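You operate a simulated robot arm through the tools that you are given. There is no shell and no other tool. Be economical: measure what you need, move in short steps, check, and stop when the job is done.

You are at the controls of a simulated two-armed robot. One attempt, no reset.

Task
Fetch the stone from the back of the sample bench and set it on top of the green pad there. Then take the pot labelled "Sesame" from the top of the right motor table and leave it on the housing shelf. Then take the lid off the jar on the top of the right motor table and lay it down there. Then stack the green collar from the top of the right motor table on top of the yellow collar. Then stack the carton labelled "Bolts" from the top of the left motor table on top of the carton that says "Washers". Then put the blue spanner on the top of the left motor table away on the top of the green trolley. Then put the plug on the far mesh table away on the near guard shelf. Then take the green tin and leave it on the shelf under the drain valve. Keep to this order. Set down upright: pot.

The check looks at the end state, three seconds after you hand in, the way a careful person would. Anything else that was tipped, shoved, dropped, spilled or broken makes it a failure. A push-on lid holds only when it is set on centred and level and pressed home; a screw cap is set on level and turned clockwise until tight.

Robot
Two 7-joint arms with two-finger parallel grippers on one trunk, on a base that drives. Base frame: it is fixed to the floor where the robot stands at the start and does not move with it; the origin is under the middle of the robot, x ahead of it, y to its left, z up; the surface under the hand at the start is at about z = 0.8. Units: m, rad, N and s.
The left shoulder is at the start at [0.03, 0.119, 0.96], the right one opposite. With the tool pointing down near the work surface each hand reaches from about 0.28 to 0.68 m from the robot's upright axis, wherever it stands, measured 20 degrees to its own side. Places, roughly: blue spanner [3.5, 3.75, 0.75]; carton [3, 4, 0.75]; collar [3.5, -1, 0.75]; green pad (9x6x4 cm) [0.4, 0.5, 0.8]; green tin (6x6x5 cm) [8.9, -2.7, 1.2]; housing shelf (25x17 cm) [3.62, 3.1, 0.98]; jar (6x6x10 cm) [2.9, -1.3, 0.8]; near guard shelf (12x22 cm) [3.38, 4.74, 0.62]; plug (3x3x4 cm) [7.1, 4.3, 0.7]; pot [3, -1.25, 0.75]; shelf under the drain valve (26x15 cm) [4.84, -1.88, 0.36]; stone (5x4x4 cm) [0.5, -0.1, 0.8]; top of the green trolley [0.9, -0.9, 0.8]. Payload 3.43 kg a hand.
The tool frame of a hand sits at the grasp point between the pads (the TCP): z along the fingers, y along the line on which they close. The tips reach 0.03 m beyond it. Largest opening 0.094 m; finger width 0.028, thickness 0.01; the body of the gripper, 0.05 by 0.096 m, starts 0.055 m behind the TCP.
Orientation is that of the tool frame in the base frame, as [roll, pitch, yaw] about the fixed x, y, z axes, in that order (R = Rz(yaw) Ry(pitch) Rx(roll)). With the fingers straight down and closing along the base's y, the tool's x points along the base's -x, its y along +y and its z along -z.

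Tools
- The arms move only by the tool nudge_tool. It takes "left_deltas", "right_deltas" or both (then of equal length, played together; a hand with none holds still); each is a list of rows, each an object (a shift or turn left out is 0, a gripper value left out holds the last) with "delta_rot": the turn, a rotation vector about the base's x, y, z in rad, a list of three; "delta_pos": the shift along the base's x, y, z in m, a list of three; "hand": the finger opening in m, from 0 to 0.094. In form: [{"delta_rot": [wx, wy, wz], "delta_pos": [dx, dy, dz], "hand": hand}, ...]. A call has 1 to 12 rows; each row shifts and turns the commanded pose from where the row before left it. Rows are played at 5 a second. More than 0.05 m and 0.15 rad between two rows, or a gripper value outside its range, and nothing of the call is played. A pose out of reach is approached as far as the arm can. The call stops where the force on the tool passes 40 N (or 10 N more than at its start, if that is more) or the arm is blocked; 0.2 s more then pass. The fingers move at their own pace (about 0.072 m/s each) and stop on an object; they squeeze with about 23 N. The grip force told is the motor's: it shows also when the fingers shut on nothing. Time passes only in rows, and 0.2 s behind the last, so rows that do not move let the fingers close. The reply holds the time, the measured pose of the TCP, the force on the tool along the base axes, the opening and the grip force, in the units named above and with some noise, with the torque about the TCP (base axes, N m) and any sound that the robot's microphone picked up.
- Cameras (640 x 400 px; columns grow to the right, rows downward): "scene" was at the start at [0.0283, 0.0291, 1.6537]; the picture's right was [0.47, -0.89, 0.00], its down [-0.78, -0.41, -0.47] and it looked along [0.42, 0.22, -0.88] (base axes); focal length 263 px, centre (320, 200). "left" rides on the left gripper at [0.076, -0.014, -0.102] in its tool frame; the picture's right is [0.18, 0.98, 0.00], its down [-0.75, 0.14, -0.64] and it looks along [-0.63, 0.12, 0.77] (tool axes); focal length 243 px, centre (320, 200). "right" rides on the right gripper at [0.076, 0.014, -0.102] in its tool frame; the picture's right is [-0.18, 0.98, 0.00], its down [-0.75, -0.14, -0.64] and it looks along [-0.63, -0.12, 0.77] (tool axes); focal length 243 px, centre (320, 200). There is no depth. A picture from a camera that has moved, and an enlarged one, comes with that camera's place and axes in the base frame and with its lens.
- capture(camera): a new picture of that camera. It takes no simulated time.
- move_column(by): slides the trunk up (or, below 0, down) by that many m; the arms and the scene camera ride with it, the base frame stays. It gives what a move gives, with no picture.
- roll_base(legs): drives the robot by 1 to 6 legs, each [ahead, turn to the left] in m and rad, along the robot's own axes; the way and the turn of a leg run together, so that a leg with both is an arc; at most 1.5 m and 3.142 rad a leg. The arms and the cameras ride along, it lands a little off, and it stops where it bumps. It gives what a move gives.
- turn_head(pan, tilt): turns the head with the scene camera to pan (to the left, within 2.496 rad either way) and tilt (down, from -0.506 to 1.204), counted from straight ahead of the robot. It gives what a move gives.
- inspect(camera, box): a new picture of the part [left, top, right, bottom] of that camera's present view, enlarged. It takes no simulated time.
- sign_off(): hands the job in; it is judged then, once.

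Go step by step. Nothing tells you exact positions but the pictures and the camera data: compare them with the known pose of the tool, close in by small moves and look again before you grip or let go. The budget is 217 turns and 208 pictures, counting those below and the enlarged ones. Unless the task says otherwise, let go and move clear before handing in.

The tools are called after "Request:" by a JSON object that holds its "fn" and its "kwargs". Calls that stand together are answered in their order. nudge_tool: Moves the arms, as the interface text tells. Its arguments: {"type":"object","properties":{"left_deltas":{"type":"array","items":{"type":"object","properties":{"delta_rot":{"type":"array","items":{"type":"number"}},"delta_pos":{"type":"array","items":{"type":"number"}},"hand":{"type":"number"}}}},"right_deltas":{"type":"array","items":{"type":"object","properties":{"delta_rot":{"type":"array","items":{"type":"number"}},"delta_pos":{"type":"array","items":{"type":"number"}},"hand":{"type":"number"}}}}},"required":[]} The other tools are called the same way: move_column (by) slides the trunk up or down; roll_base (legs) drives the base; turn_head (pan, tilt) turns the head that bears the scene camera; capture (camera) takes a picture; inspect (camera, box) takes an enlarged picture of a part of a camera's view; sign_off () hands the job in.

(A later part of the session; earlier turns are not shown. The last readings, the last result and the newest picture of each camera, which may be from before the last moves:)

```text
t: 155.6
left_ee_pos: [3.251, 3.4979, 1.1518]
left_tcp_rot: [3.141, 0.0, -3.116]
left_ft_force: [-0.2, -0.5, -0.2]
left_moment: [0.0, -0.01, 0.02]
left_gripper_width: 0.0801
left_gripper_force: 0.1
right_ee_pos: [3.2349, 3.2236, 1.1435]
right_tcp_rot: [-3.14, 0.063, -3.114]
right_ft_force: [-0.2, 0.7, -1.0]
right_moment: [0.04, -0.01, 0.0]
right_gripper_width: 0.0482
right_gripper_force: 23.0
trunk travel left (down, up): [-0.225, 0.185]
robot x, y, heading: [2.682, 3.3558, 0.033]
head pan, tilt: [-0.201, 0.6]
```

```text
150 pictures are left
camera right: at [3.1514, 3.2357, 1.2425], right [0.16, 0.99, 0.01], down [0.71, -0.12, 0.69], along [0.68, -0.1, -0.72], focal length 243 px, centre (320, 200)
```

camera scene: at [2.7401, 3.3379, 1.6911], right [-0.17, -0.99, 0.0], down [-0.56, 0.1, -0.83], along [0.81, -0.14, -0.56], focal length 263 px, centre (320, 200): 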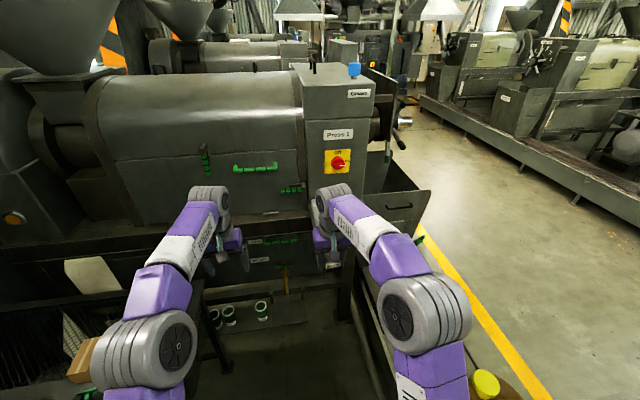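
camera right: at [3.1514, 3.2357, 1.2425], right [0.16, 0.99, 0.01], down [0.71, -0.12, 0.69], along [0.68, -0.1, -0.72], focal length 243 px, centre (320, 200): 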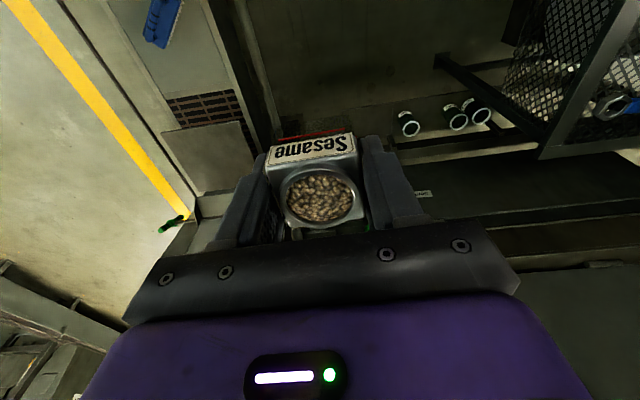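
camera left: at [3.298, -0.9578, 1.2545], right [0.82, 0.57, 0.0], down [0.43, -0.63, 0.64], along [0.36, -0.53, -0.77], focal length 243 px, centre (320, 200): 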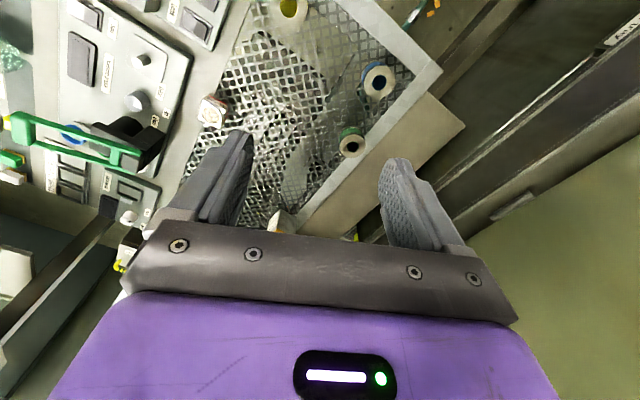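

The right hand hides the shelf. I'll raise the trunk (needed for this height anyway) and pull the right hand back for a clear view.

Request:
{"fn": "move_column", "kwargs": {"by": 0.15}}

Request:
{"fn": "nudge_tool", "kwargs": {"right_deltas": [{"delta_pos": [-0.04, 0.0, 0.0]}, {"delta_pos": [-0.04, 0.0, 0.0]}, {"delta_pos": [-0.04, 0.0, 0.0]}, {"delta_pos": [-0.04, 0.0, 0.0]}, {"delta_pos": [-0.03, 0.0, 0.0]}, {"delta_pos": [0, 0, 0]}]}}

Request:
{"fn": "capture", "kwargs": {"camera": "scene"}}

Request:
{"fn": "capture", "kwargs": {"camera": "right"}}

```text
t: 157.3
left_ee_pos: [3.2517, 3.4973, 1.3017]
left_tcp_rot: [3.14, -0.002, -3.115]
left_ft_force: [0.0, 0.0, -0.6]
left_moment: [0.0, 0.02, 0.0]
left_gripper_width: 0.0801
left_gripper_force: 0.1
right_ee_pos: [3.2337, 3.2228, 1.294]
right_tcp_rot: [-3.14, 0.065, -3.113]
right_ft_force: [0.3, 0.2, -1.3]
right_moment: [0.0, 0.02, 0.0]
right_gripper_width: 0.0483
right_gripper_force: 23.5
trunk travel left (down, up): [-0.375, 0.035]
robot x, y, heading: [2.6815, 3.352, 0.035]
head pan, tilt: [-0.201, 0.6]
```

```text
t: 158.7
left_ee_pos: [3.2536, 3.498, 1.3004]
left_tcp_rot: [-3.139, 0.001, -3.115]
left_ft_force: [0.4, 0.3, -0.4]
left_moment: [-0.01, -0.02, -0.02]
left_gripper_width: 0.0796
left_gripper_force: 0.1
right_ee_pos: [3.0438, 3.2251, 1.294]
right_tcp_rot: [-3.14, 0.066, -3.114]
right_ft_force: [0.5, 0.0, -2.3]
right_moment: [0.03, 0.0, -0.02]
right_gripper_width: 0.0483
right_gripper_force: 23.3
trunk travel left (down, up): [-0.375, 0.035]
robot x, y, heading: [2.6829, 3.3556, 0.034]
head pan, tilt: [-0.201, 0.6]
```

```text
149 pictures are left
camera scene: at [2.7407, 3.3382, 1.8411], right [-0.17, -0.99, 0.0], down [-0.56, 0.1, -0.82], along [0.81, -0.14, -0.57], focal length 263 px, centre (320, 200)
```

scene: 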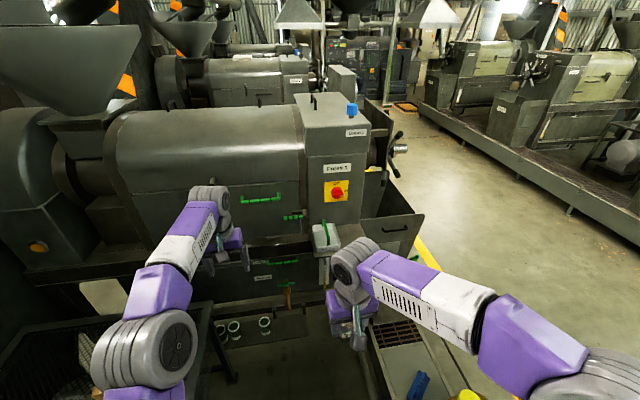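

```text
148 pictures are left
camera right: at [2.9621, 3.2374, 1.3923], right [0.16, 0.99, 0.01], down [0.71, -0.12, 0.69], along [0.68, -0.1, -0.72], focal length 243 px, centre (320, 200)
```

right: 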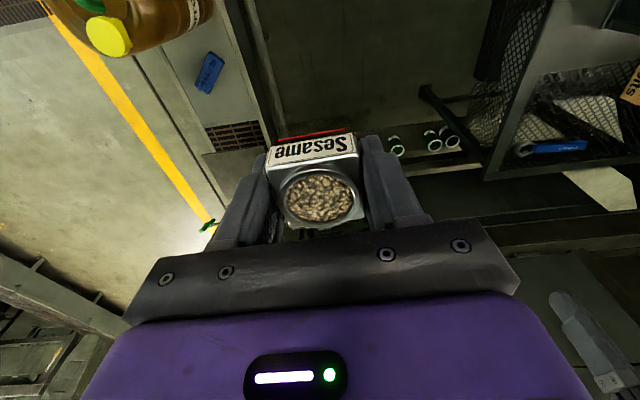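

Request:
{"fn": "inspect", "kwargs": {"camera": "scene", "box": [270, 170, 400, 270]}}

```text
4.00 times, centred on (335, 220) of scene
camera zoom: at [2.7407, 3.3382, 1.8411], right [-0.17, -0.99, 0.0], down [-0.56, 0.1, -0.82], along [0.81, -0.14, -0.57], focal length 1053 px, centre (260, 120)
```

zoom: 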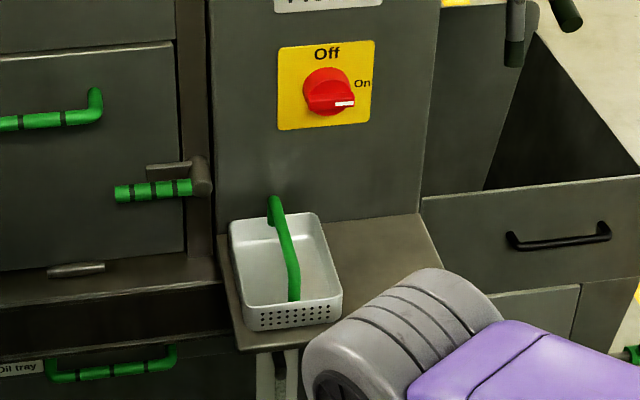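

The free part of the housing shelf is to the right of the white basket, centred near (3.62, 3.03). I'll pull the left hand back and drive forward to about x=3.05.

Request:
{"fn": "nudge_tool", "kwargs": {"left_deltas": [{"delta_pos": [-0.045, 0.01, 0.0]}, {"delta_pos": [-0.045, 0.01, 0.0]}, {"delta_pos": [-0.045, 0.01, 0.0]}, {"delta_pos": [-0.045, 0.01, 0.0]}, {"delta_pos": [-0.045, 0.01, 0.0]}, {"delta_pos": [0, 0, 0]}]}}

Request:
{"fn": "roll_base", "kwargs": {"legs": [[0.36, 0]]}}

Request:
{"fn": "capture", "kwargs": {"camera": "scene"}}

Request:
{"fn": "capture", "kwargs": {"camera": "right"}}

```text
t: 160.1
left_ee_pos: [3.0281, 3.5465, 1.3036]
left_tcp_rot: [-3.139, 0.001, -3.115]
left_ft_force: [0.5, -0.2, 0.1]
left_moment: [-0.01, 0.01, 0.0]
left_gripper_width: 0.0801
left_gripper_force: 0.1
right_ee_pos: [3.046, 3.2237, 1.2932]
right_tcp_rot: [3.141, 0.063, -3.115]
right_ft_force: [-0.2, 0.3, -1.6]
right_moment: [-0.04, 0.04, -0.01]
right_gripper_width: 0.0483
right_gripper_force: 23.2
trunk travel left (down, up): [-0.375, 0.035]
robot x, y, heading: [2.685, 3.354, 0.033]
head pan, tilt: [-0.201, 0.6]
```

```text
t: 162.4
left_ee_pos: [3.3896, 3.556, 1.3036]
left_tcp_rot: [-3.141, 0.0, -3.121]
left_ft_force: [0.5, -0.7, 0.2]
left_moment: [0.0, -0.02, 0.0]
left_gripper_width: 0.0801
left_gripper_force: 0.0
right_ee_pos: [3.4056, 3.2334, 1.2934]
right_tcp_rot: [-3.141, 0.065, -3.12]
right_ft_force: [-0.5, 0.4, -1.0]
right_moment: [0.01, 0.02, -0.03]
right_gripper_width: 0.0483
right_gripper_force: 23.3
trunk travel left (down, up): [-0.375, 0.035]
robot x, y, heading: [3.0423, 3.3623, 0.021]
head pan, tilt: [-0.201, 0.6]
```

```text
146 pictures are left
camera scene: at [3.1016, 3.3479, 1.8411], right [-0.17, -0.98, 0.0], down [-0.56, 0.1, -0.83], along [0.81, -0.14, -0.56], focal length 263 px, centre (320, 200)
```

scene: 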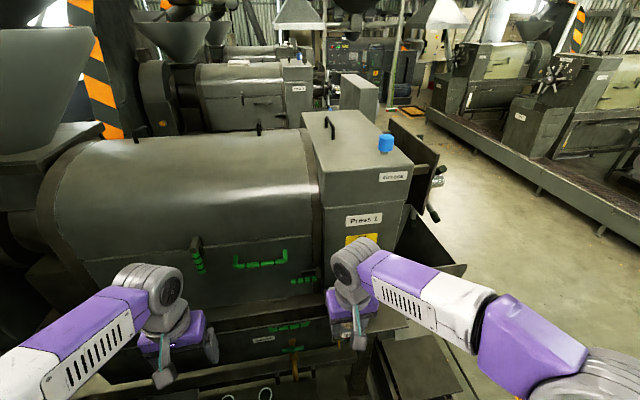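

```text
145 pictures are left
camera right: at [3.3229, 3.2458, 1.3926], right [0.16, 0.99, 0.01], down [0.71, -0.13, 0.69], along [0.68, -0.1, -0.72], focal length 243 px, centre (320, 200)
```

right: 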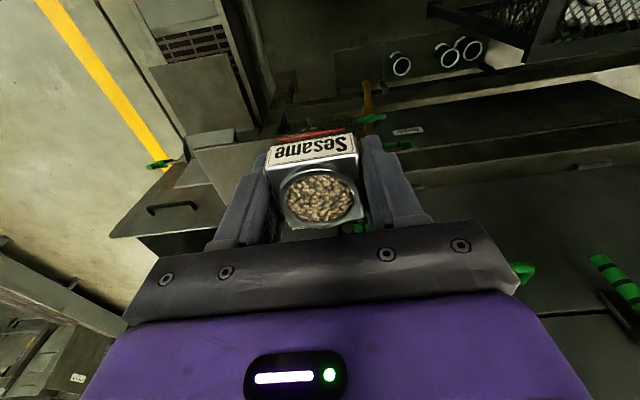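

I'll move the pot to y≈3.03 and part way down, clear of the basket, then look.

Request:
{"fn": "nudge_tool", "kwargs": {"right_deltas": [{"delta_pos": [0.0, -0.045, 0.0]}, {"delta_pos": [0.0, -0.045, 0.0]}, {"delta_pos": [0.0, -0.045, 0.0]}, {"delta_pos": [0.0, -0.045, 0.0]}, {"delta_pos": [0, -0.023, -0.03]}, {"delta_pos": [0, 0, -0.045]}, {"delta_pos": [0, 0, -0.045]}, {"delta_pos": [0.03, 0, -0.03]}, {"delta_pos": [0.03, 0, 0]}, {"delta_pos": [0, 0, 0]}]}}

Request:
{"fn": "capture", "kwargs": {"camera": "right"}}

Request:
{"fn": "capture", "kwargs": {"camera": "scene"}}

```text
t: 164.6
left_ee_pos: [3.3895, 3.5549, 1.3045]
left_tcp_rot: [3.141, 0.001, -3.119]
left_ft_force: [0.6, -0.8, -0.6]
left_moment: [0.01, 0.0, -0.01]
left_gripper_width: 0.0803
left_gripper_force: 0.0
right_ee_pos: [3.4667, 3.0337, 1.1473]
right_tcp_rot: [-3.141, 0.065, -3.12]
right_ft_force: [0.2, 0.0, -1.8]
right_moment: [0.02, -0.04, -0.04]
right_gripper_width: 0.0482
right_gripper_force: 22.6
trunk travel left (down, up): [-0.375, 0.035]
robot x, y, heading: [3.0442, 3.3659, 0.023]
head pan, tilt: [-0.201, 0.6]
```

```text
144 pictures are left
camera right: at [3.3847, 3.0472, 1.2449], right [0.16, 0.99, 0.01], down [0.71, -0.13, 0.69], along [0.68, -0.1, -0.72], focal length 243 px, centre (320, 200)
```

right: 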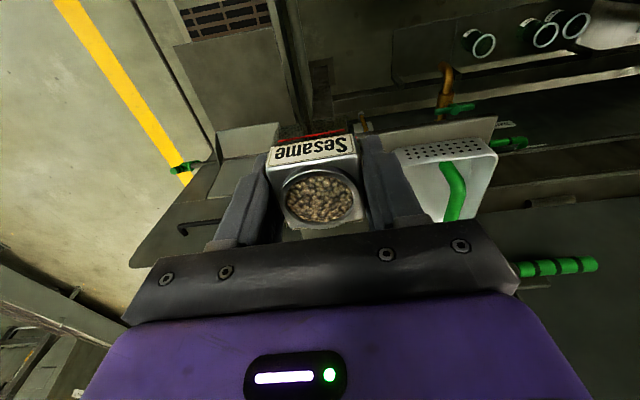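

```text
143 pictures are left
camera scene: at [3.1013, 3.3477, 1.8411], right [-0.17, -0.98, 0.0], down [-0.56, 0.1, -0.83], along [0.81, -0.14, -0.56], focal length 263 px, centre (320, 200)
```

scene: 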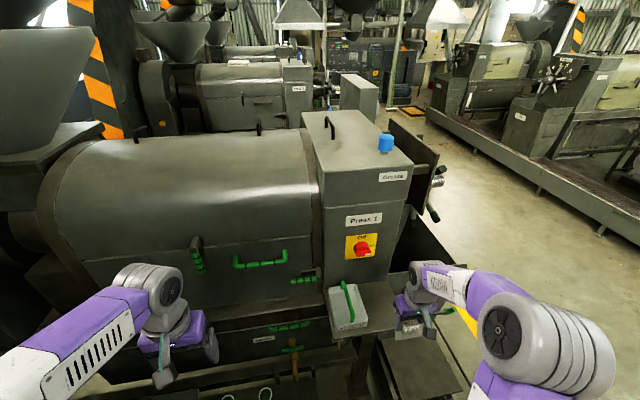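

Request:
{"fn": "inspect", "kwargs": {"camera": "scene", "box": [310, 240, 470, 350]}}

```text
3.64 times, centred on (390, 295) of scene
camera zoom: at [3.1013, 3.3477, 1.8411], right [-0.17, -0.98, 0.0], down [-0.56, 0.1, -0.83], along [0.81, -0.14, -0.56], focal length 957 px, centre (66, -146)
```

zoom: 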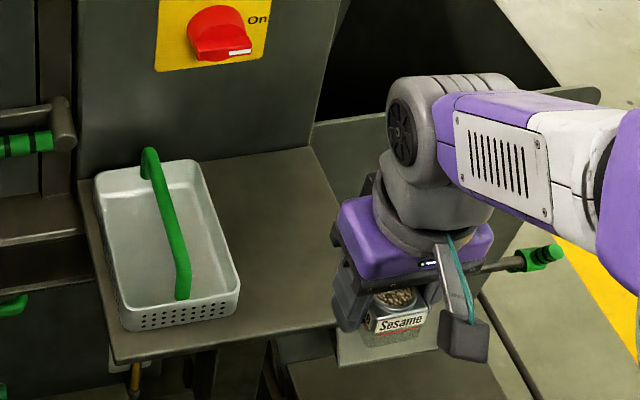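

The shelf area is clear. I'll move the pot in over it.

Request:
{"fn": "nudge_tool", "kwargs": {"right_deltas": [{"delta_pos": [0.04, 0.001, 0.0]}, {"delta_pos": [0.04, 0.001, 0.0]}, {"delta_pos": [0.04, 0.001, 0.0]}, {"delta_pos": [0.03, 0.001, 0.0]}, {"delta_pos": [0, 0, -0.04]}, {"delta_pos": [0, 0, -0.04]}, {"delta_pos": [0, 0, 0]}]}}

Request:
{"fn": "inspect", "kwargs": {"camera": "scene", "box": [310, 240, 470, 350]}}

Request:
{"fn": "capture", "kwargs": {"camera": "right"}}

```text
t: 166.2
left_ee_pos: [3.3891, 3.555, 1.3044]
left_tcp_rot: [-3.141, 0.0, -3.121]
left_ft_force: [-0.2, -0.2, -0.8]
left_moment: [0.0, 0.01, -0.02]
left_gripper_width: 0.0799
left_gripper_force: 0.1
right_ee_pos: [3.6094, 3.0331, 1.063]
right_tcp_rot: [-3.14, 0.065, -3.12]
right_ft_force: [0.5, -0.2, -1.6]
right_moment: [-0.01, -0.04, 0.0]
right_gripper_width: 0.048
right_gripper_force: 22.8
trunk travel left (down, up): [-0.375, 0.035]
robot x, y, heading: [3.0437, 3.3638, 0.021]
head pan, tilt: [-0.201, 0.6]
```

```text
3.64 times, centred on (390, 295) of scene
camera zoom: at [3.1012, 3.3481, 1.8411], right [-0.17, -0.98, 0.0], down [-0.56, 0.1, -0.83], along [0.81, -0.14, -0.56], focal length 957 px, centre (66, -146)
```

zoom: 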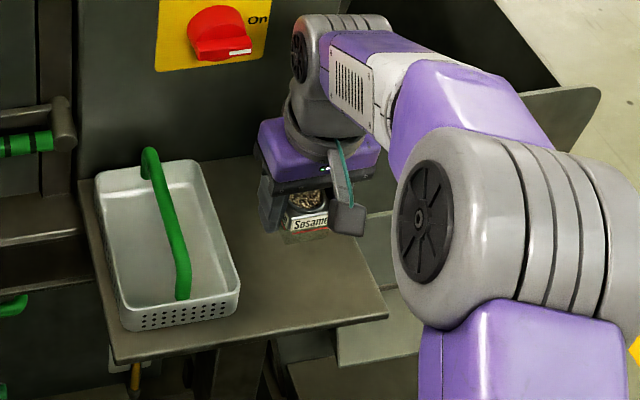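

```text
140 pictures are left
camera right: at [3.5287, 3.0466, 1.1613], right [0.16, 0.99, 0.01], down [0.71, -0.13, 0.69], along [0.68, -0.1, -0.72], focal length 243 px, centre (320, 200)
```

right: 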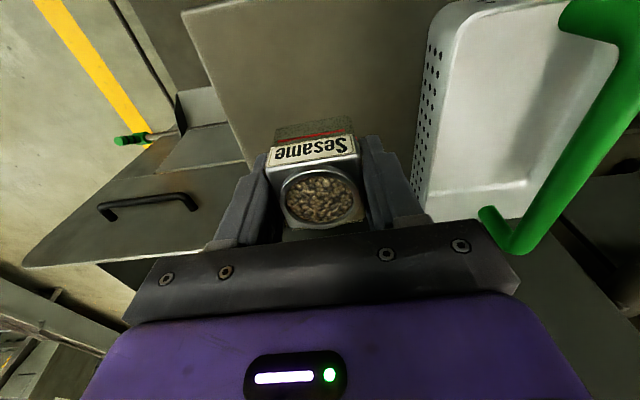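

The pot is over the free part of the shelf. Lowering to contact.

Request:
{"fn": "nudge_tool", "kwargs": {"right_deltas": [{"delta_pos": [0, 0, -0.02]}, {"delta_pos": [0, 0, -0.012]}, {"delta_pos": [0, 0, -0.003]}, {"delta_pos": [0, 0, -0.002]}, {"delta_pos": [0, 0, -0.002]}, {"delta_pos": [0, 0, 0]}]}}

Request:
{"fn": "capture", "kwargs": {"camera": "right"}}

```text
t: 167.6
left_ee_pos: [3.3908, 3.5552, 1.3036]
left_tcp_rot: [-3.142, 0.0, -3.121]
left_ft_force: [0.3, 0.7, 0.2]
left_moment: [0.0, -0.01, 0.01]
left_gripper_width: 0.0801
left_gripper_force: 0.1
right_ee_pos: [3.6136, 3.0344, 1.0257]
right_tcp_rot: [-3.141, 0.066, -3.121]
right_ft_force: [-0.3, 0.2, -1.5]
right_moment: [-0.02, 0.01, 0.01]
right_gripper_width: 0.0484
right_gripper_force: 23.1
trunk travel left (down, up): [-0.375, 0.035]
robot x, y, heading: [3.0403, 3.3638, 0.023]
head pan, tilt: [-0.201, 0.6]
```

```text
139 pictures are left
camera right: at [3.5316, 3.0465, 1.1236], right [0.16, 0.99, 0.01], down [0.71, -0.13, 0.69], along [0.68, -0.1, -0.72], focal length 243 px, centre (320, 200)
```

right: 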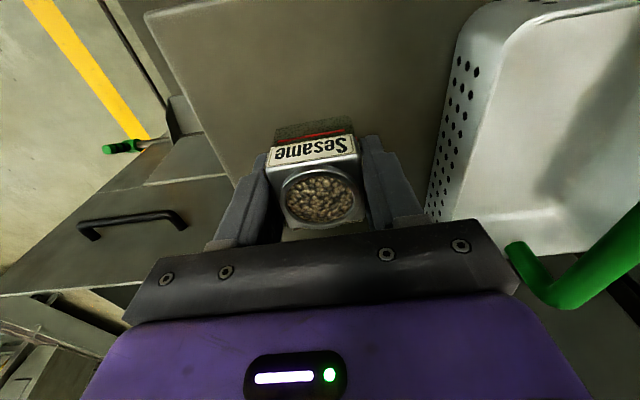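

Request:
{"fn": "nudge_tool", "kwargs": {"right_deltas": [{"delta_pos": [0, 0, -0.0015]}, {"delta_pos": [0, 0, -0.0015]}, {"delta_pos": [0, 0, -0.0015]}, {"delta_pos": [0, 0, -0.0015]}, {"delta_pos": [0, 0, 0]}]}}

```text
t: 168.8
left_ee_pos: [3.3897, 3.5552, 1.3042]
left_tcp_rot: [-3.141, 0.0, -3.119]
left_ft_force: [-0.2, 0.6, -0.2]
left_moment: [-0.04, 0.01, 0.0]
left_gripper_width: 0.08
left_gripper_force: 0.1
right_ee_pos: [3.615, 3.0348, 1.0199]
right_tcp_rot: [-3.14, 0.067, -3.12]
right_ft_force: [0.9, 0.6, 2.9]
right_moment: [0.09, 0.05, -0.03]
right_gripper_width: 0.0483
right_gripper_force: 23.3
trunk travel left (down, up): [-0.375, 0.035]
robot x, y, heading: [3.0442, 3.3616, 0.031]
head pan, tilt: [-0.201, 0.6]
```

Contact has started. One more millimetre, then release gently and rise.

Request:
{"fn": "nudge_tool", "kwargs": {"right_deltas": [{"delta_pos": [0, 0, -0.0008]}, {"hand": 0.052}, {"hand": 0.056}, {"hand": 0.06}, {"hand": 0.06}, {"delta_pos": [0, 0, 0.02]}, {"delta_pos": [0, 0, 0.03]}, {"delta_pos": [0, 0, 0.04]}, {"delta_pos": [0, 0, 0.04]}, {"delta_pos": [-0.04, 0, 0.02]}, {"delta_pos": [-0.04, 0, 0.02]}, {"delta_pos": [0, 0, 0]}]}}

Request:
{"fn": "capture", "kwargs": {"camera": "right"}}

```text
t: 171.4
left_ee_pos: [3.3924, 3.5554, 1.3032]
left_tcp_rot: [3.142, 0.002, -3.12]
left_ft_force: [-0.2, -0.3, 0.0]
left_moment: [0.0, 0.03, 0.01]
left_gripper_width: 0.0799
left_gripper_force: 0.1
right_ee_pos: [3.5335, 3.0346, 1.1893]
right_tcp_rot: [-3.141, 0.061, -3.12]
right_ft_force: [-0.4, 1.0, -0.2]
right_moment: [-0.02, -0.01, -0.02]
right_gripper_width: 0.0598
right_gripper_force: 0.0
trunk travel left (down, up): [-0.375, 0.035]
robot x, y, heading: [3.0435, 3.3643, 0.026]
head pan, tilt: [-0.201, 0.6]
```

```text
138 pictures are left
camera right: at [3.452, 3.0469, 1.2873], right [0.16, 0.99, 0.01], down [0.71, -0.13, 0.69], along [0.68, -0.1, -0.73], focal length 243 px, centre (320, 200)
```

right: 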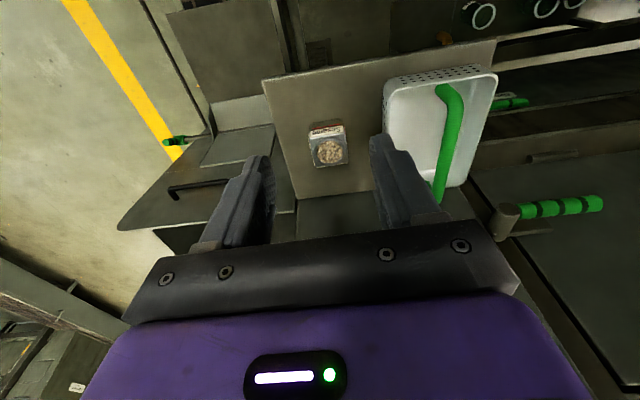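

The Sesame pot stands upright on the housing shelf. I'll tuck the right hand and drive back to the right motor table.

Request:
{"fn": "nudge_tool", "kwargs": {"right_deltas": [{"delta_pos": [-0.04, 0.02, 0.02]}, {"delta_pos": [-0.04, 0.03, 0.02]}, {"delta_pos": [-0.04, 0.03, 0.03]}, {"delta_pos": [-0.02, 0.03, 0.03]}, {"delta_pos": [0, 0, 0]}]}}

Request:
{"fn": "roll_base", "kwargs": {"legs": [[-1.34, 0], [0, -1.597], [1.5, 0], [1.5, 0], [1.5, 0], [0.18, 0]]}}

```text
refused: row 2 steps farther than a row can; nothing moved
```

```text
t: 204.4
left_ee_pos: [1.7139, -1.7051, 1.3035]
left_tcp_rot: [-3.141, 0.001, 1.51]
left_ft_force: [0.1, -0.4, 0.8]
left_moment: [-0.02, 0.04, 0.04]
left_gripper_width: 0.0799
left_gripper_force: 0.0
right_ee_pos: [1.1828, -1.8061, 1.1884]
right_tcp_rot: [-3.139, 0.065, 1.511]
right_ft_force: [-0.4, -0.7, 0.9]
right_moment: [0.04, -0.02, 0.04]
right_gripper_width: 0.0601
right_gripper_force: 0.0
trunk travel left (down, up): [-0.375, 0.035]
robot x, y, heading: [1.5509, -1.3479, -1.627]
head pan, tilt: [-0.201, 0.6]
```

The nudge was refused but the drive completed with no bump. I'll turn to face the table front, approach, lower the trunk and look.

Request:
{"fn": "roll_base", "kwargs": {"legs": [[0, 1.627], [0.75, 0]]}}

Request:
{"fn": "move_column", "kwargs": {"by": -0.15}}

Request:
{"fn": "turn_head", "kwargs": {"pan": 0.0, "tilt": 0.8}}

Request:
{"fn": "capture", "kwargs": {"camera": "scene"}}

```text
t: 212.5
left_ee_pos: [2.6725, -1.184, 1.3027]
left_tcp_rot: [-3.141, -0.001, 3.118]
left_ft_force: [-0.2, -0.7, 0.6]
left_moment: [0.02, -0.02, -0.01]
left_gripper_width: 0.0801
left_gripper_force: 0.1
right_ee_pos: [2.7922, -1.7092, 1.1899]
right_tcp_rot: [-3.14, 0.065, 3.116]
right_ft_force: [0.4, 0.4, -0.1]
right_moment: [-0.02, -0.02, 0.0]
right_gripper_width: 0.0599
right_gripper_force: 0.0
trunk travel left (down, up): [-0.375, 0.035]
robot x, y, heading: [2.3185, -1.3592, -0.019]
head pan, tilt: [-0.201, 0.6]
```

```text
t: 214.2
left_ee_pos: [2.6715, -1.1833, 1.1551]
left_tcp_rot: [-3.141, 0.0, 3.117]
left_ft_force: [-0.5, -0.5, -0.3]
left_moment: [0.03, -0.01, 0.03]
left_gripper_width: 0.08
left_gripper_force: 0.2
right_ee_pos: [2.7906, -1.7102, 1.0395]
right_tcp_rot: [-3.14, 0.065, 3.117]
right_ft_force: [-0.1, 0.0, -0.4]
right_moment: [-0.02, 0.0, -0.01]
right_gripper_width: 0.0599
right_gripper_force: 0.0
trunk travel left (down, up): [-0.225, 0.185]
robot x, y, heading: [2.3189, -1.3566, -0.019]
head pan, tilt: [-0.201, 0.6]
```

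```text
t: 214.9
left_ee_pos: [2.6722, -1.1832, 1.155]
left_tcp_rot: [-3.141, 0.0, 3.116]
left_ft_force: [-0.5, 0.0, 0.1]
left_moment: [-0.01, 0.01, -0.02]
left_gripper_width: 0.0795
left_gripper_force: 0.0
right_ee_pos: [2.7907, -1.7101, 1.0395]
right_tcp_rot: [-3.14, 0.066, 3.117]
right_ft_force: [0.7, -0.4, -0.1]
right_moment: [-0.02, 0.01, -0.02]
right_gripper_width: 0.0601
right_gripper_force: 0.1
trunk travel left (down, up): [-0.225, 0.185]
robot x, y, heading: [2.3176, -1.3542, -0.021]
head pan, tilt: [0.0, 0.799]
```

```text
137 pictures are left
camera scene: at [2.3696, -1.3594, 1.6743], right [-0.02, -1.0, 0.0], down [-0.72, 0.01, -0.7], along [0.7, -0.01, -0.72], focal length 263 px, centre (320, 200)
```

scene: 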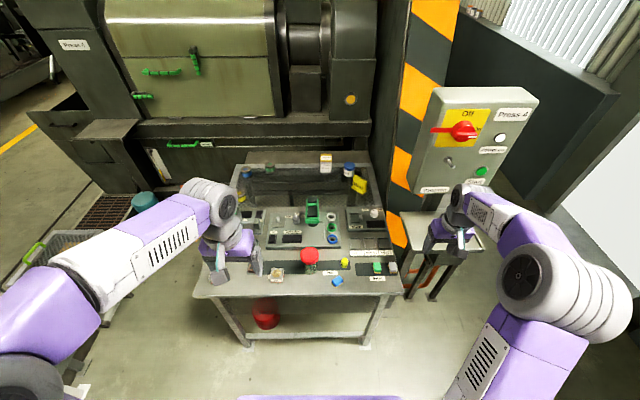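

Request:
{"fn": "inspect", "kwargs": {"camera": "scene", "box": [270, 230, 410, 300]}}

Request:
{"fn": "inspect", "kwargs": {"camera": "scene", "box": [295, 240, 330, 275]}}

```text
4.57 times, centred on (340, 265) of scene
camera zoom: at [2.3696, -1.3594, 1.6743], right [-0.02, -1.0, 0.0], down [-0.72, 0.01, -0.7], along [0.7, -0.01, -0.72], focal length 1203 px, centre (229, -97)
```

zoom: 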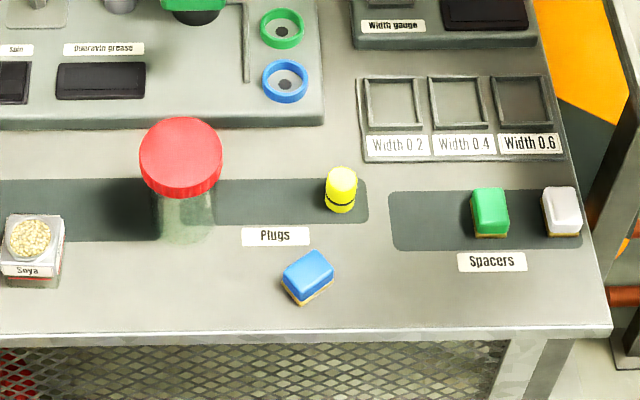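

```text
11.43 times, centred on (312, 258) of scene
camera zoom: at [2.3696, -1.3594, 1.6743], right [-0.02, -1.0, 0.0], down [-0.72, 0.01, -0.7], along [0.7, -0.01, -0.72], focal length 3008 px, centre (406, -457)
```

zoom: 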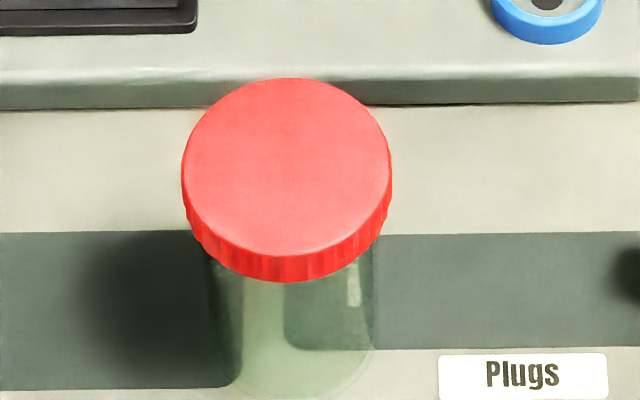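

The red lid is ribbed like a screw cap, centred near (2.895, -1.33). I plan to hold the jar body with the right hand from the front and turn the lid with the left hand from above. First I'll bring the left hand above the lid, turned 90°.

Request:
{"fn": "nudge_tool", "kwargs": {"left_deltas": [{"delta_pos": [0.02, -0.013, -0.01], "delta_rot": [0, 0, -0.143]}, {"delta_pos": [0.02, -0.013, -0.01], "delta_rot": [0, 0, -0.143]}, {"delta_pos": [0.02, -0.013, -0.01], "delta_rot": [0, 0, -0.143]}, {"delta_pos": [0.02, -0.013, -0.01], "delta_rot": [0, 0, -0.143]}, {"delta_pos": [0.02, -0.013, -0.01], "delta_rot": [0, 0, -0.143]}, {"delta_pos": [0.02, -0.013, -0.01], "delta_rot": [0, 0, -0.143]}, {"delta_pos": [0.02, -0.013, -0.01], "delta_rot": [0, 0, -0.143]}, {"delta_pos": [0.02, -0.013, -0.02], "delta_rot": [0, 0, -0.143]}, {"delta_pos": [0.02, -0.013, -0.02], "delta_rot": [0, 0, -0.143]}, {"delta_pos": [0.02, -0.013, -0.02], "delta_rot": [0, 0, -0.143]}, {"delta_pos": [0.023, -0.017, -0.02], "delta_rot": [0, 0, -0.12], "hand": 0.09}, {"delta_pos": [0, 0, 0]}]}}

Request:
{"fn": "capture", "kwargs": {"camera": "left"}}

Request:
{"fn": "capture", "kwargs": {"camera": "right"}}

```text
t: 217.6
left_ee_pos: [2.8927, -1.3277, 1.0045]
left_tcp_rot: [3.142, 0.001, 1.564]
left_ft_force: [0.4, -0.4, 0.4]
left_moment: [0.0, -0.03, -0.01]
left_gripper_width: 0.0899
left_gripper_force: 0.1
right_ee_pos: [2.7917, -1.7106, 1.0397]
right_tcp_rot: [-3.141, 0.065, 3.117]
right_ft_force: [-0.6, -0.2, -0.9]
right_moment: [-0.01, -0.02, 0.0]
right_gripper_width: 0.0599
right_gripper_force: 0.1
trunk travel left (down, up): [-0.225, 0.185]
robot x, y, heading: [2.3171, -1.3591, -0.02]
head pan, tilt: [0.0, 0.799]
```

```text
134 pictures are left
camera left: at [2.88, -1.2508, 1.1081], right [0.98, 0.18, 0.0], down [0.14, -0.75, 0.64], along [0.12, -0.63, -0.77], focal length 243 px, centre (320, 200)
```

left: 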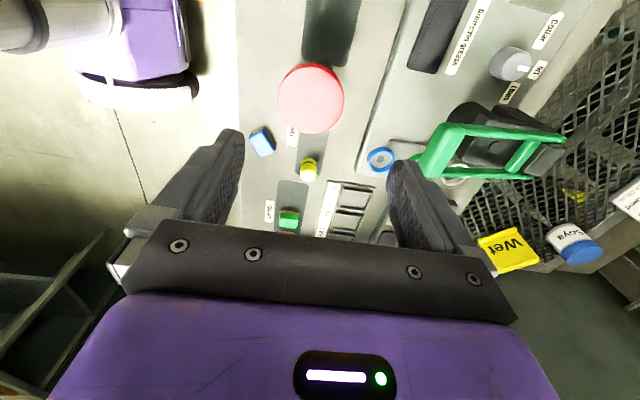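

```text
133 pictures are left
camera right: at [2.7097, -1.6934, 1.1381], right [0.21, 0.98, 0.01], down [0.71, -0.16, 0.69], along [0.68, -0.14, -0.72], focal length 243 px, centre (320, 200)
```

right: 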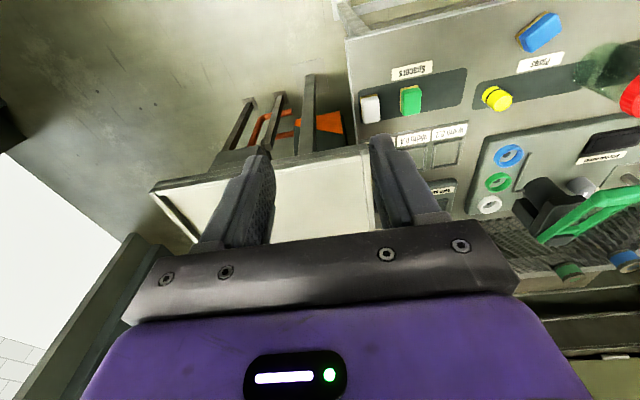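

Lid centre is at about (2.889, -1.330), top z≈0.85. Now I'll bring the right hand round to the front of the jar, tilted about 52° forward.

Request:
{"fn": "nudge_tool", "kwargs": {"right_deltas": [{"delta_pos": [-0.011, 0.046, -0.012], "delta_rot": [0, -0.14, 0], "hand": 0.085}, {"delta_pos": [-0.011, 0.046, -0.012], "delta_rot": [0, -0.14, 0]}, {"delta_pos": [-0.011, 0.046, -0.012], "delta_rot": [0, -0.14, 0]}, {"delta_pos": [-0.011, 0.046, -0.012], "delta_rot": [0, -0.14, 0]}, {"delta_pos": [-0.011, 0.046, -0.012], "delta_rot": [0, -0.14, 0]}, {"delta_pos": [-0.011, 0.046, -0.012], "delta_rot": [0, -0.14, 0]}, {"delta_pos": [-0.011, 0.046, -0.012]}, {"delta_pos": [-0.011, 0.046, -0.012]}, {"delta_pos": [0, 0.012, -0.01]}, {"delta_pos": [0, 0, 0]}]}}

Request:
{"fn": "capture", "kwargs": {"camera": "right"}}

Request:
{"fn": "capture", "kwargs": {"camera": "scene"}}

```text
t: 219.8
left_ee_pos: [2.8922, -1.3264, 1.0056]
left_tcp_rot: [3.141, 0.0, 1.567]
left_ft_force: [0.6, 1.0, 0.5]
left_moment: [-0.03, -0.01, -0.02]
left_gripper_width: 0.09
left_gripper_force: 0.1
right_ee_pos: [2.7078, -1.3277, 0.932]
right_tcp_rot: [3.114, 0.903, 3.103]
right_ft_force: [0.1, 0.2, -0.4]
right_moment: [-0.01, -0.01, 0.0]
right_gripper_width: 0.0851
right_gripper_force: 0.1
right hand out of reach, approached as far as the arm can: row 6
trunk travel left (down, up): [-0.225, 0.185]
robot x, y, heading: [2.3128, -1.3552, -0.018]
head pan, tilt: [0.0, 0.799]
```

```text
132 pictures are left
camera right: at [2.5803, -1.3118, 0.9367], right [0.13, 0.98, 0.16], down [-0.04, -0.16, 0.99], along [0.99, -0.14, 0.02], focal length 243 px, centre (320, 200)
```

right: 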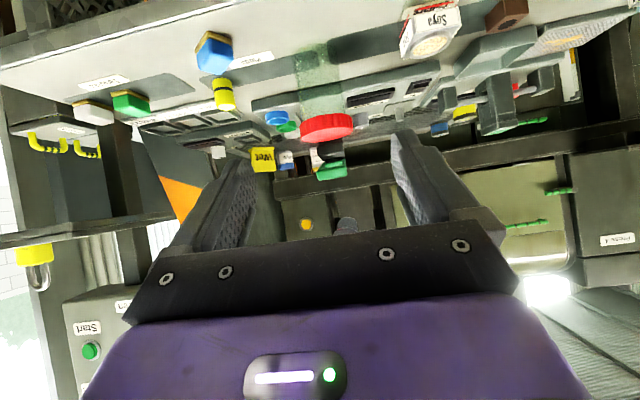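

```text
131 pictures are left
camera scene: at [2.3694, -1.3592, 1.6742], right [-0.02, -1.0, 0.0], down [-0.72, 0.01, -0.7], along [0.7, -0.01, -0.72], focal length 263 px, centre (320, 200)
```

scene: 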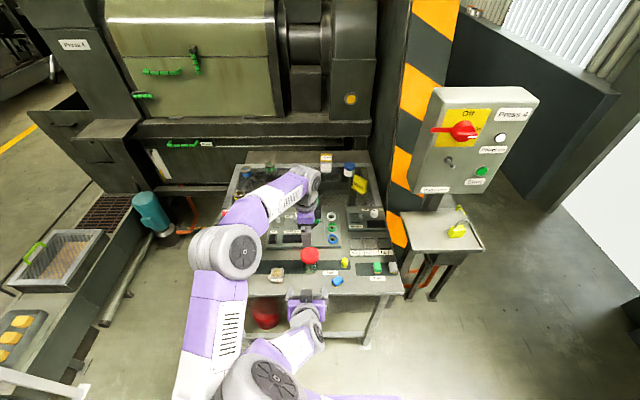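

Good view: the jar is straight ahead. I'll advance along the tool axis to straddle the jar body.

Request:
{"fn": "nudge_tool", "kwargs": {"right_deltas": [{"delta_pos": [0.034, -0.002, -0.035]}, {"delta_pos": [0.035, -0.002, -0.035]}, {"delta_pos": [0.0236, 0, -0.0185]}, {"delta_pos": [0.0236, 0, -0.0185]}, {"delta_pos": [0, 0, 0]}]}}

Request:
{"fn": "capture", "kwargs": {"camera": "right"}}

```text
t: 220.9
left_ee_pos: [2.893, -1.3261, 1.0045]
left_tcp_rot: [3.14, 0.0, 1.566]
left_ft_force: [-0.2, -0.4, 0.5]
left_moment: [0.02, 0.02, 0.0]
left_gripper_width: 0.09
left_gripper_force: 0.1
right_ee_pos: [2.8238, -1.3345, 0.8235]
right_tcp_rot: [3.112, 0.902, 3.103]
right_ft_force: [0.2, -1.4, 0.3]
right_moment: [0.01, -0.01, 0.0]
right_gripper_width: 0.085
right_gripper_force: 0.1
trunk travel left (down, up): [-0.225, 0.185]
robot x, y, heading: [2.3155, -1.3604, -0.024]
head pan, tilt: [0.0, 0.799]
```

```text
130 pictures are left
camera right: at [2.698, -1.3174, 0.8289], right [0.13, 0.98, 0.16], down [-0.04, -0.16, 0.99], along [0.99, -0.14, 0.02], focal length 243 px, centre (320, 200)
```

right: 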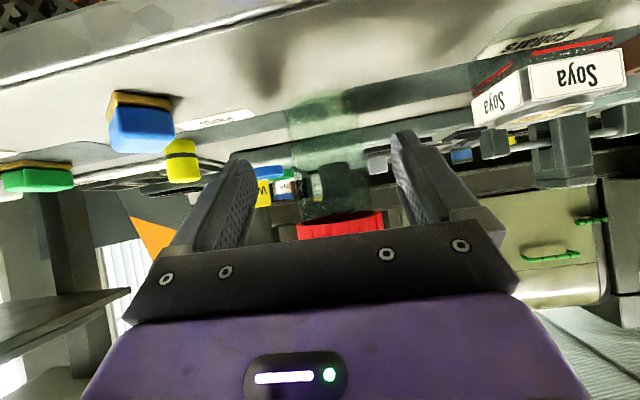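

Request:
{"fn": "nudge_tool", "kwargs": {"right_deltas": [{"delta_pos": [0.0236, 0.001, -0.0185]}, {"delta_pos": [0.0236, 0.001, -0.0175]}, {"delta_pos": [0, 0, 0]}, {"hand": 0.07}, {"hand": 0.06}, {"hand": 0.0}, {"hand": 0.0}, {"hand": 0.0}]}}

Request:
{"fn": "capture", "kwargs": {"camera": "right"}}

Request:
{"fn": "capture", "kwargs": {"camera": "left"}}

```text
t: 222.8
left_ee_pos: [2.8936, -1.3258, 1.0045]
left_tcp_rot: [3.141, 0.0, 1.568]
left_ft_force: [-0.3, -0.3, 0.1]
left_moment: [0.01, -0.02, -0.01]
left_gripper_width: 0.0898
left_gripper_force: 0.0
right_ee_pos: [2.8695, -1.3317, 0.7906]
right_tcp_rot: [3.113, 0.907, 3.104]
right_ft_force: [1.3, 1.8, 8.3]
right_moment: [-0.22, -0.15, 0.09]
right_gripper_width: 0.0562
right_gripper_force: 23.2
trunk travel left (down, up): [-0.225, 0.185]
robot x, y, heading: [2.3207, -1.3576, -0.02]
head pan, tilt: [0.0, 0.799]
```

```text
129 pictures are left
camera right: at [2.7435, -1.3155, 0.7945], right [0.13, 0.98, 0.16], down [-0.04, -0.16, 0.99], along [0.99, -0.13, 0.02], focal length 243 px, centre (320, 200)
```

right: 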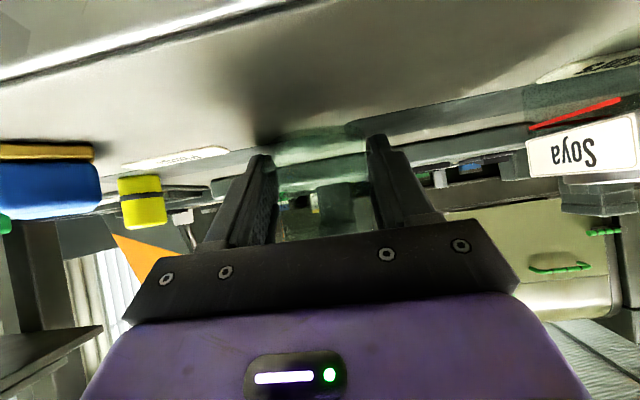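

```text
128 pictures are left
camera left: at [2.8796, -1.2506, 1.1082], right [0.98, 0.18, 0.0], down [0.14, -0.75, 0.64], along [0.12, -0.63, -0.77], focal length 243 px, centre (320, 200)
```

left: 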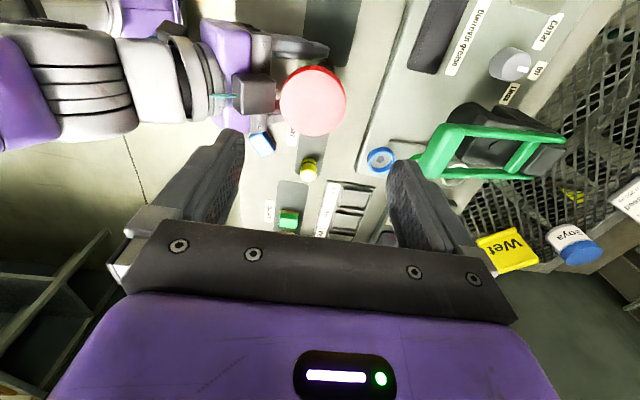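

The right hand holds the jar (0.056). I'll turn the left hand to a start angle clear of the right palm and lower it around the lid.

Request:
{"fn": "nudge_tool", "kwargs": {"left_deltas": [{"delta_pos": [-0.0025, -0.0025, 0], "delta_rot": [0, 0, 0.145], "hand": 0.086}, {"delta_pos": [-0.0025, -0.0025, 0], "delta_rot": [0, 0, 0.145]}, {"delta_rot": [0, 0, 0.145]}, {"delta_rot": [0, 0, 0.145]}, {"delta_rot": [0, 0, 0.145]}, {"delta_rot": [0, 0, 0.145]}, {"delta_pos": [0, 0, -0.045]}, {"delta_pos": [0, 0, -0.045]}, {"delta_pos": [0, 0, 0]}]}}

Request:
{"fn": "capture", "kwargs": {"camera": "left"}}

Request:
{"fn": "capture", "kwargs": {"camera": "scene"}}

```text
t: 224.8
left_ee_pos: [2.8903, -1.3367, 0.9157]
left_tcp_rot: [-3.141, 0.002, 2.438]
left_ft_force: [-0.7, 0.0, 0.3]
left_moment: [-0.06, -0.04, 0.03]
left_gripper_width: 0.0859
left_gripper_force: 0.0
right_ee_pos: [2.8697, -1.3332, 0.7902]
right_tcp_rot: [3.115, 0.906, 3.103]
right_ft_force: [-2.5, 0.4, 13.6]
right_moment: [-0.41, -0.11, -0.09]
right_gripper_width: 0.0557
right_gripper_force: 22.7
trunk travel left (down, up): [-0.225, 0.185]
robot x, y, heading: [2.3178, -1.3586, -0.017]
head pan, tilt: [0.0, 0.799]
```

```text
127 pictures are left
camera left: at [2.8248, -1.2968, 1.0185], right [0.5, 0.87, 0.0], down [0.66, -0.38, 0.64], along [0.56, -0.32, -0.77], focal length 243 px, centre (320, 200)
```

left: 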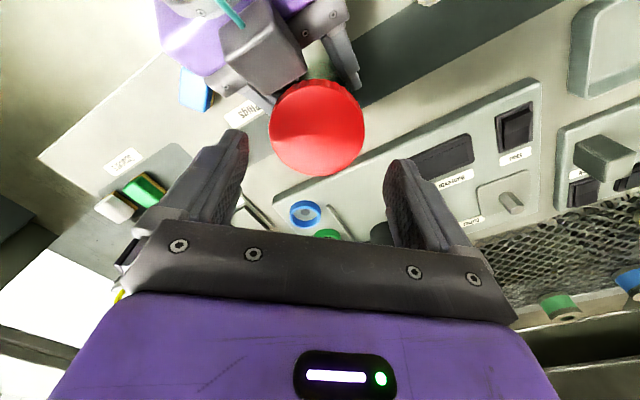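

```text
126 pictures are left
camera scene: at [2.3678, -1.3591, 1.6743], right [-0.02, -1.0, 0.0], down [-0.72, 0.01, -0.7], along [0.7, -0.01, -0.72], focal length 263 px, centre (320, 200)
```

scene: 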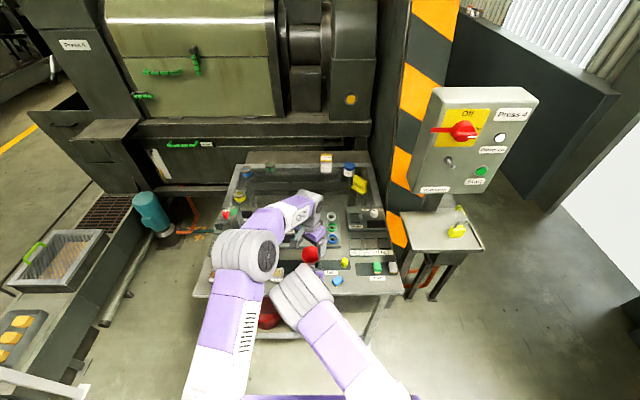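

The lid is within a few mm of the hand's centre. I'll go down, close on the lid, and watch forces.

Request:
{"fn": "nudge_tool", "kwargs": {"left_deltas": [{"delta_pos": [-0.004, 0.002, -0.02]}, {"delta_pos": [0, 0, -0.02]}, {"delta_pos": [0, 0, -0.01]}, {"delta_pos": [0, 0, 0]}, {"hand": 0.075}, {"hand": 0.068}, {"hand": 0.0}, {"hand": 0.0}, {"hand": 0.0}], "right_deltas": [{"delta_pos": [0, 0, 0.002]}, {}, {}, {}, {}, {}, {}, {}, {}]}}

Request:
{"fn": "capture", "kwargs": {"camera": "left"}}

```text
t: 226.8
left_ee_pos: [2.8863, -1.3329, 0.8644]
left_tcp_rot: [-3.14, 0.002, 2.438]
left_ft_force: [-3.2, -1.8, 0.6]
left_moment: [-0.03, 0.0, 0.01]
left_gripper_width: 0.0645
left_gripper_force: 23.1
right_ee_pos: [2.8689, -1.3324, 0.7914]
right_tcp_rot: [3.114, 0.905, 3.101]
right_ft_force: [3.1, 1.8, -1.7]
right_moment: [-0.14, 0.2, 0.01]
right_gripper_width: 0.0558
right_gripper_force: 23.1
trunk travel left (down, up): [-0.225, 0.185]
robot x, y, heading: [2.3146, -1.3562, -0.019]
head pan, tilt: [0.0, 0.799]
```

```text
125 pictures are left
camera left: at [2.8197, -1.2943, 0.9682], right [0.5, 0.87, 0.0], down [0.67, -0.38, 0.64], along [0.56, -0.32, -0.77], focal length 243 px, centre (320, 200)
```

left: 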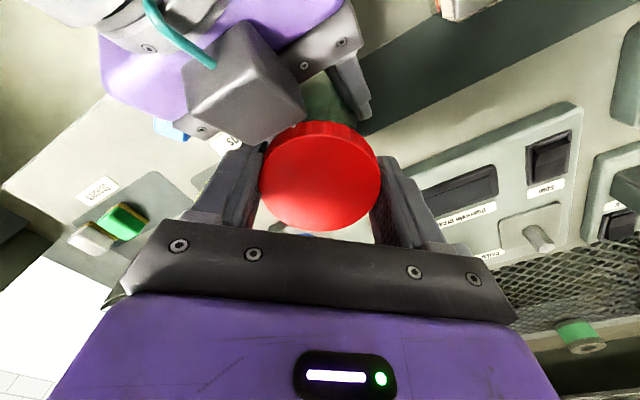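

Both grips are firm. I'll turn the lid counter-clockwise and watch the torque.

Request:
{"fn": "nudge_tool", "kwargs": {"left_deltas": [{"delta_rot": [0, 0, 0.08]}, {"delta_rot": [0, 0, 0.08]}, {"delta_rot": [0, 0, 0.08]}, {"delta_pos": [0, 0, 0]}]}}

```text
t: 227.8
left_ee_pos: [2.8887, -1.3304, 0.866]
left_tcp_rot: [-3.139, 0.005, 2.686]
left_ft_force: [0.4, -19.4, 1.0]
left_moment: [-0.56, 0.11, 0.02]
left_gripper_width: 0.0646
left_gripper_force: 23.1
right_ee_pos: [2.8702, -1.3329, 0.7911]
right_tcp_rot: [3.112, 0.902, 3.105]
right_ft_force: [1.0, 18.6, -1.8]
right_moment: [-0.84, -0.03, 0.38]
right_gripper_width: 0.0558
right_gripper_force: 23.3
trunk travel left (down, up): [-0.225, 0.185]
robot x, y, heading: [2.316, -1.3563, -0.014]
head pan, tilt: [0.0, 0.799]
```

The lid turns with little torque, but there is sideways load between the hands. I'll correct a couple of mm and keep turning.

Request:
{"fn": "nudge_tool", "kwargs": {"left_deltas": [{"delta_pos": [0, -0.002, 0]}, {"delta_rot": [0, 0, 0.1]}, {"delta_rot": [0, 0, 0.1]}, {"delta_rot": [0, 0, 0.1]}, {"delta_pos": [0, 0, 0]}]}}

Request:
{"fn": "capture", "kwargs": {"camera": "left"}}

```text
t: 228.9
left_ee_pos: [2.8931, -1.3189, 0.8687]
left_tcp_rot: [-3.135, 0.009, 3.014]
left_ft_force: [0.0, -21.1, 10.6]
left_moment: [-1.03, 0.27, -0.14]
left_gripper_width: 0.0645
left_gripper_force: 23.2
right_ee_pos: [2.8704, -1.3339, 0.7904]
right_tcp_rot: [3.112, 0.902, 3.099]
right_ft_force: [-0.2, 20.0, -11.5]
right_moment: [-0.63, -0.05, 0.57]
right_gripper_width: 0.0589
right_gripper_force: 22.6
trunk travel left (down, up): [-0.225, 0.185]
robot x, y, heading: [2.3154, -1.3576, -0.019]
head pan, tilt: [0.0, 0.799]
```

```text
124 pictures are left
camera left: at [2.8162, -1.3223, 0.9715], right [-0.06, 1.0, -0.01], down [0.76, 0.05, 0.65], along [0.65, 0.03, -0.76], focal length 243 px, centre (320, 200)
```

left: 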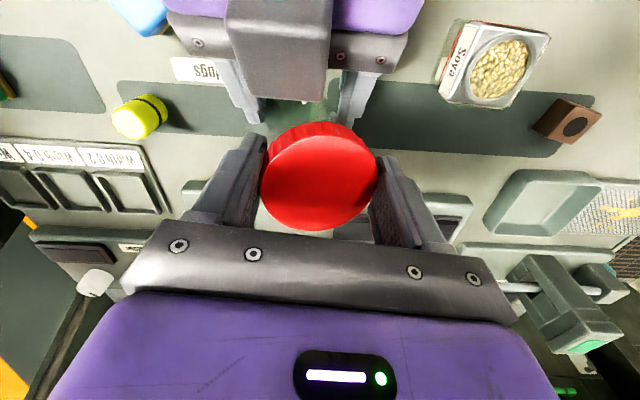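

The left hand has been dragged about 1 cm in +y, so the two hands may be touching somewhere. I'll check with the scene camera before continuing.

Request:
{"fn": "inspect", "kwargs": {"camera": "scene", "box": [260, 210, 380, 300]}}

Request:
{"fn": "capture", "kwargs": {"camera": "right"}}

```text
4.44 times, centred on (320, 255) of scene
camera zoom: at [2.3696, -1.3593, 1.6742], right [-0.02, -1.0, 0.0], down [-0.72, 0.01, -0.7], along [0.7, -0.01, -0.72], focal length 1170 px, centre (320, -44)
```

zoom: 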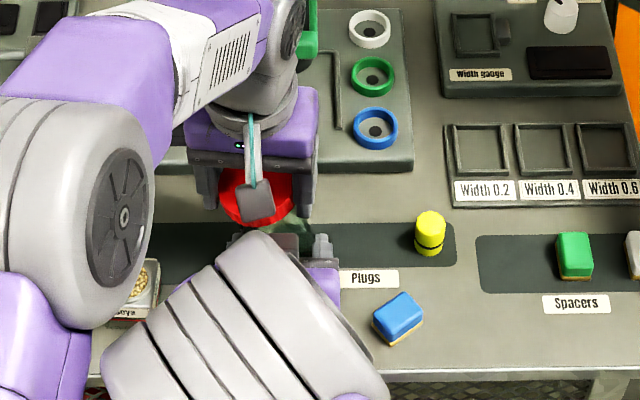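

```text
122 pictures are left
camera right: at [2.7441, -1.3175, 0.7958], right [0.13, 0.98, 0.16], down [-0.04, -0.16, 0.99], along [0.99, -0.14, 0.02], focal length 243 px, centre (320, 200)
```

right: 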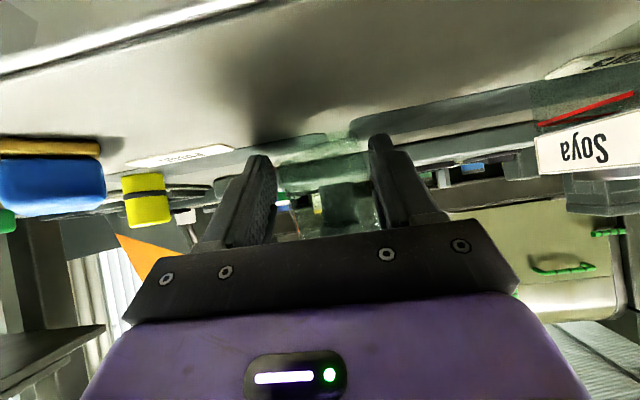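

I can't rule out contact between the left camera and the right hand. I'll release the lid, lift the left hand, and inspect the jar and lid.

Request:
{"fn": "nudge_tool", "kwargs": {"left_deltas": [{"hand": 0.07}, {"hand": 0.086}, {"hand": 0.086}, {"delta_pos": [0, 0, 0.04]}, {"delta_pos": [0, 0, 0.045]}, {"delta_pos": [0, 0, 0.045]}, {"delta_pos": [0, 0, 0]}]}}

Request:
{"fn": "capture", "kwargs": {"camera": "left"}}

Request:
{"fn": "inspect", "kwargs": {"camera": "scene", "box": [260, 210, 380, 300]}}

```text
t: 230.6
left_ee_pos: [2.8892, -1.3368, 0.9974]
left_tcp_rot: [-3.14, -0.001, 2.976]
left_ft_force: [0.0, 0.2, 0.0]
left_moment: [0.0, -0.06, -0.01]
left_gripper_width: 0.0857
left_gripper_force: 0.1
right_ee_pos: [2.8695, -1.3321, 0.7919]
right_tcp_rot: [3.115, 0.904, 3.103]
right_ft_force: [0.1, 0.1, -1.2]
right_moment: [0.03, 0.05, -0.01]
right_gripper_width: 0.0549
right_gripper_force: 23.5
trunk travel left (down, up): [-0.225, 0.185]
robot x, y, heading: [2.3177, -1.3589, -0.022]
head pan, tilt: [0.0, 0.799]
```

```text
121 pictures are left
camera left: at [2.8128, -1.3386, 1.0998], right [-0.02, 1.0, 0.0], down [0.77, 0.01, 0.64], along [0.64, 0.01, -0.77], focal length 243 px, centre (320, 200)
```

left: 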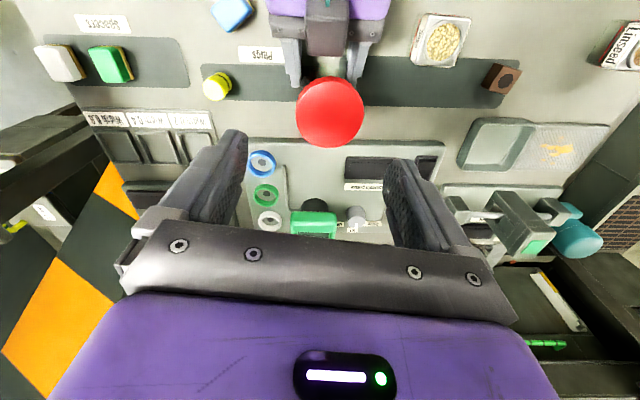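

```text
4.44 times, centred on (320, 255) of scene
camera zoom: at [2.37, -1.3593, 1.6742], right [-0.02, -1.0, 0.0], down [-0.72, 0.01, -0.7], along [0.7, -0.01, -0.72], focal length 1170 px, centre (320, -44)
```

zoom: 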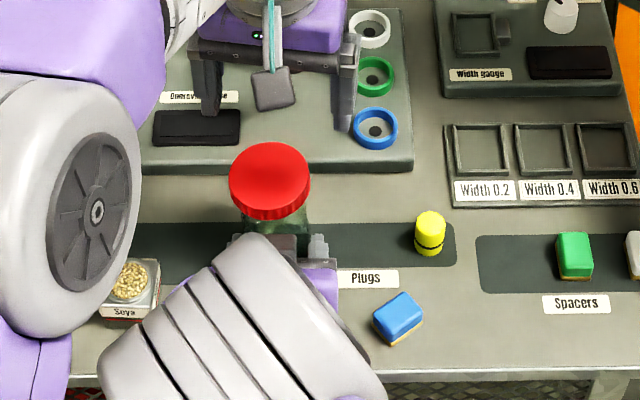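

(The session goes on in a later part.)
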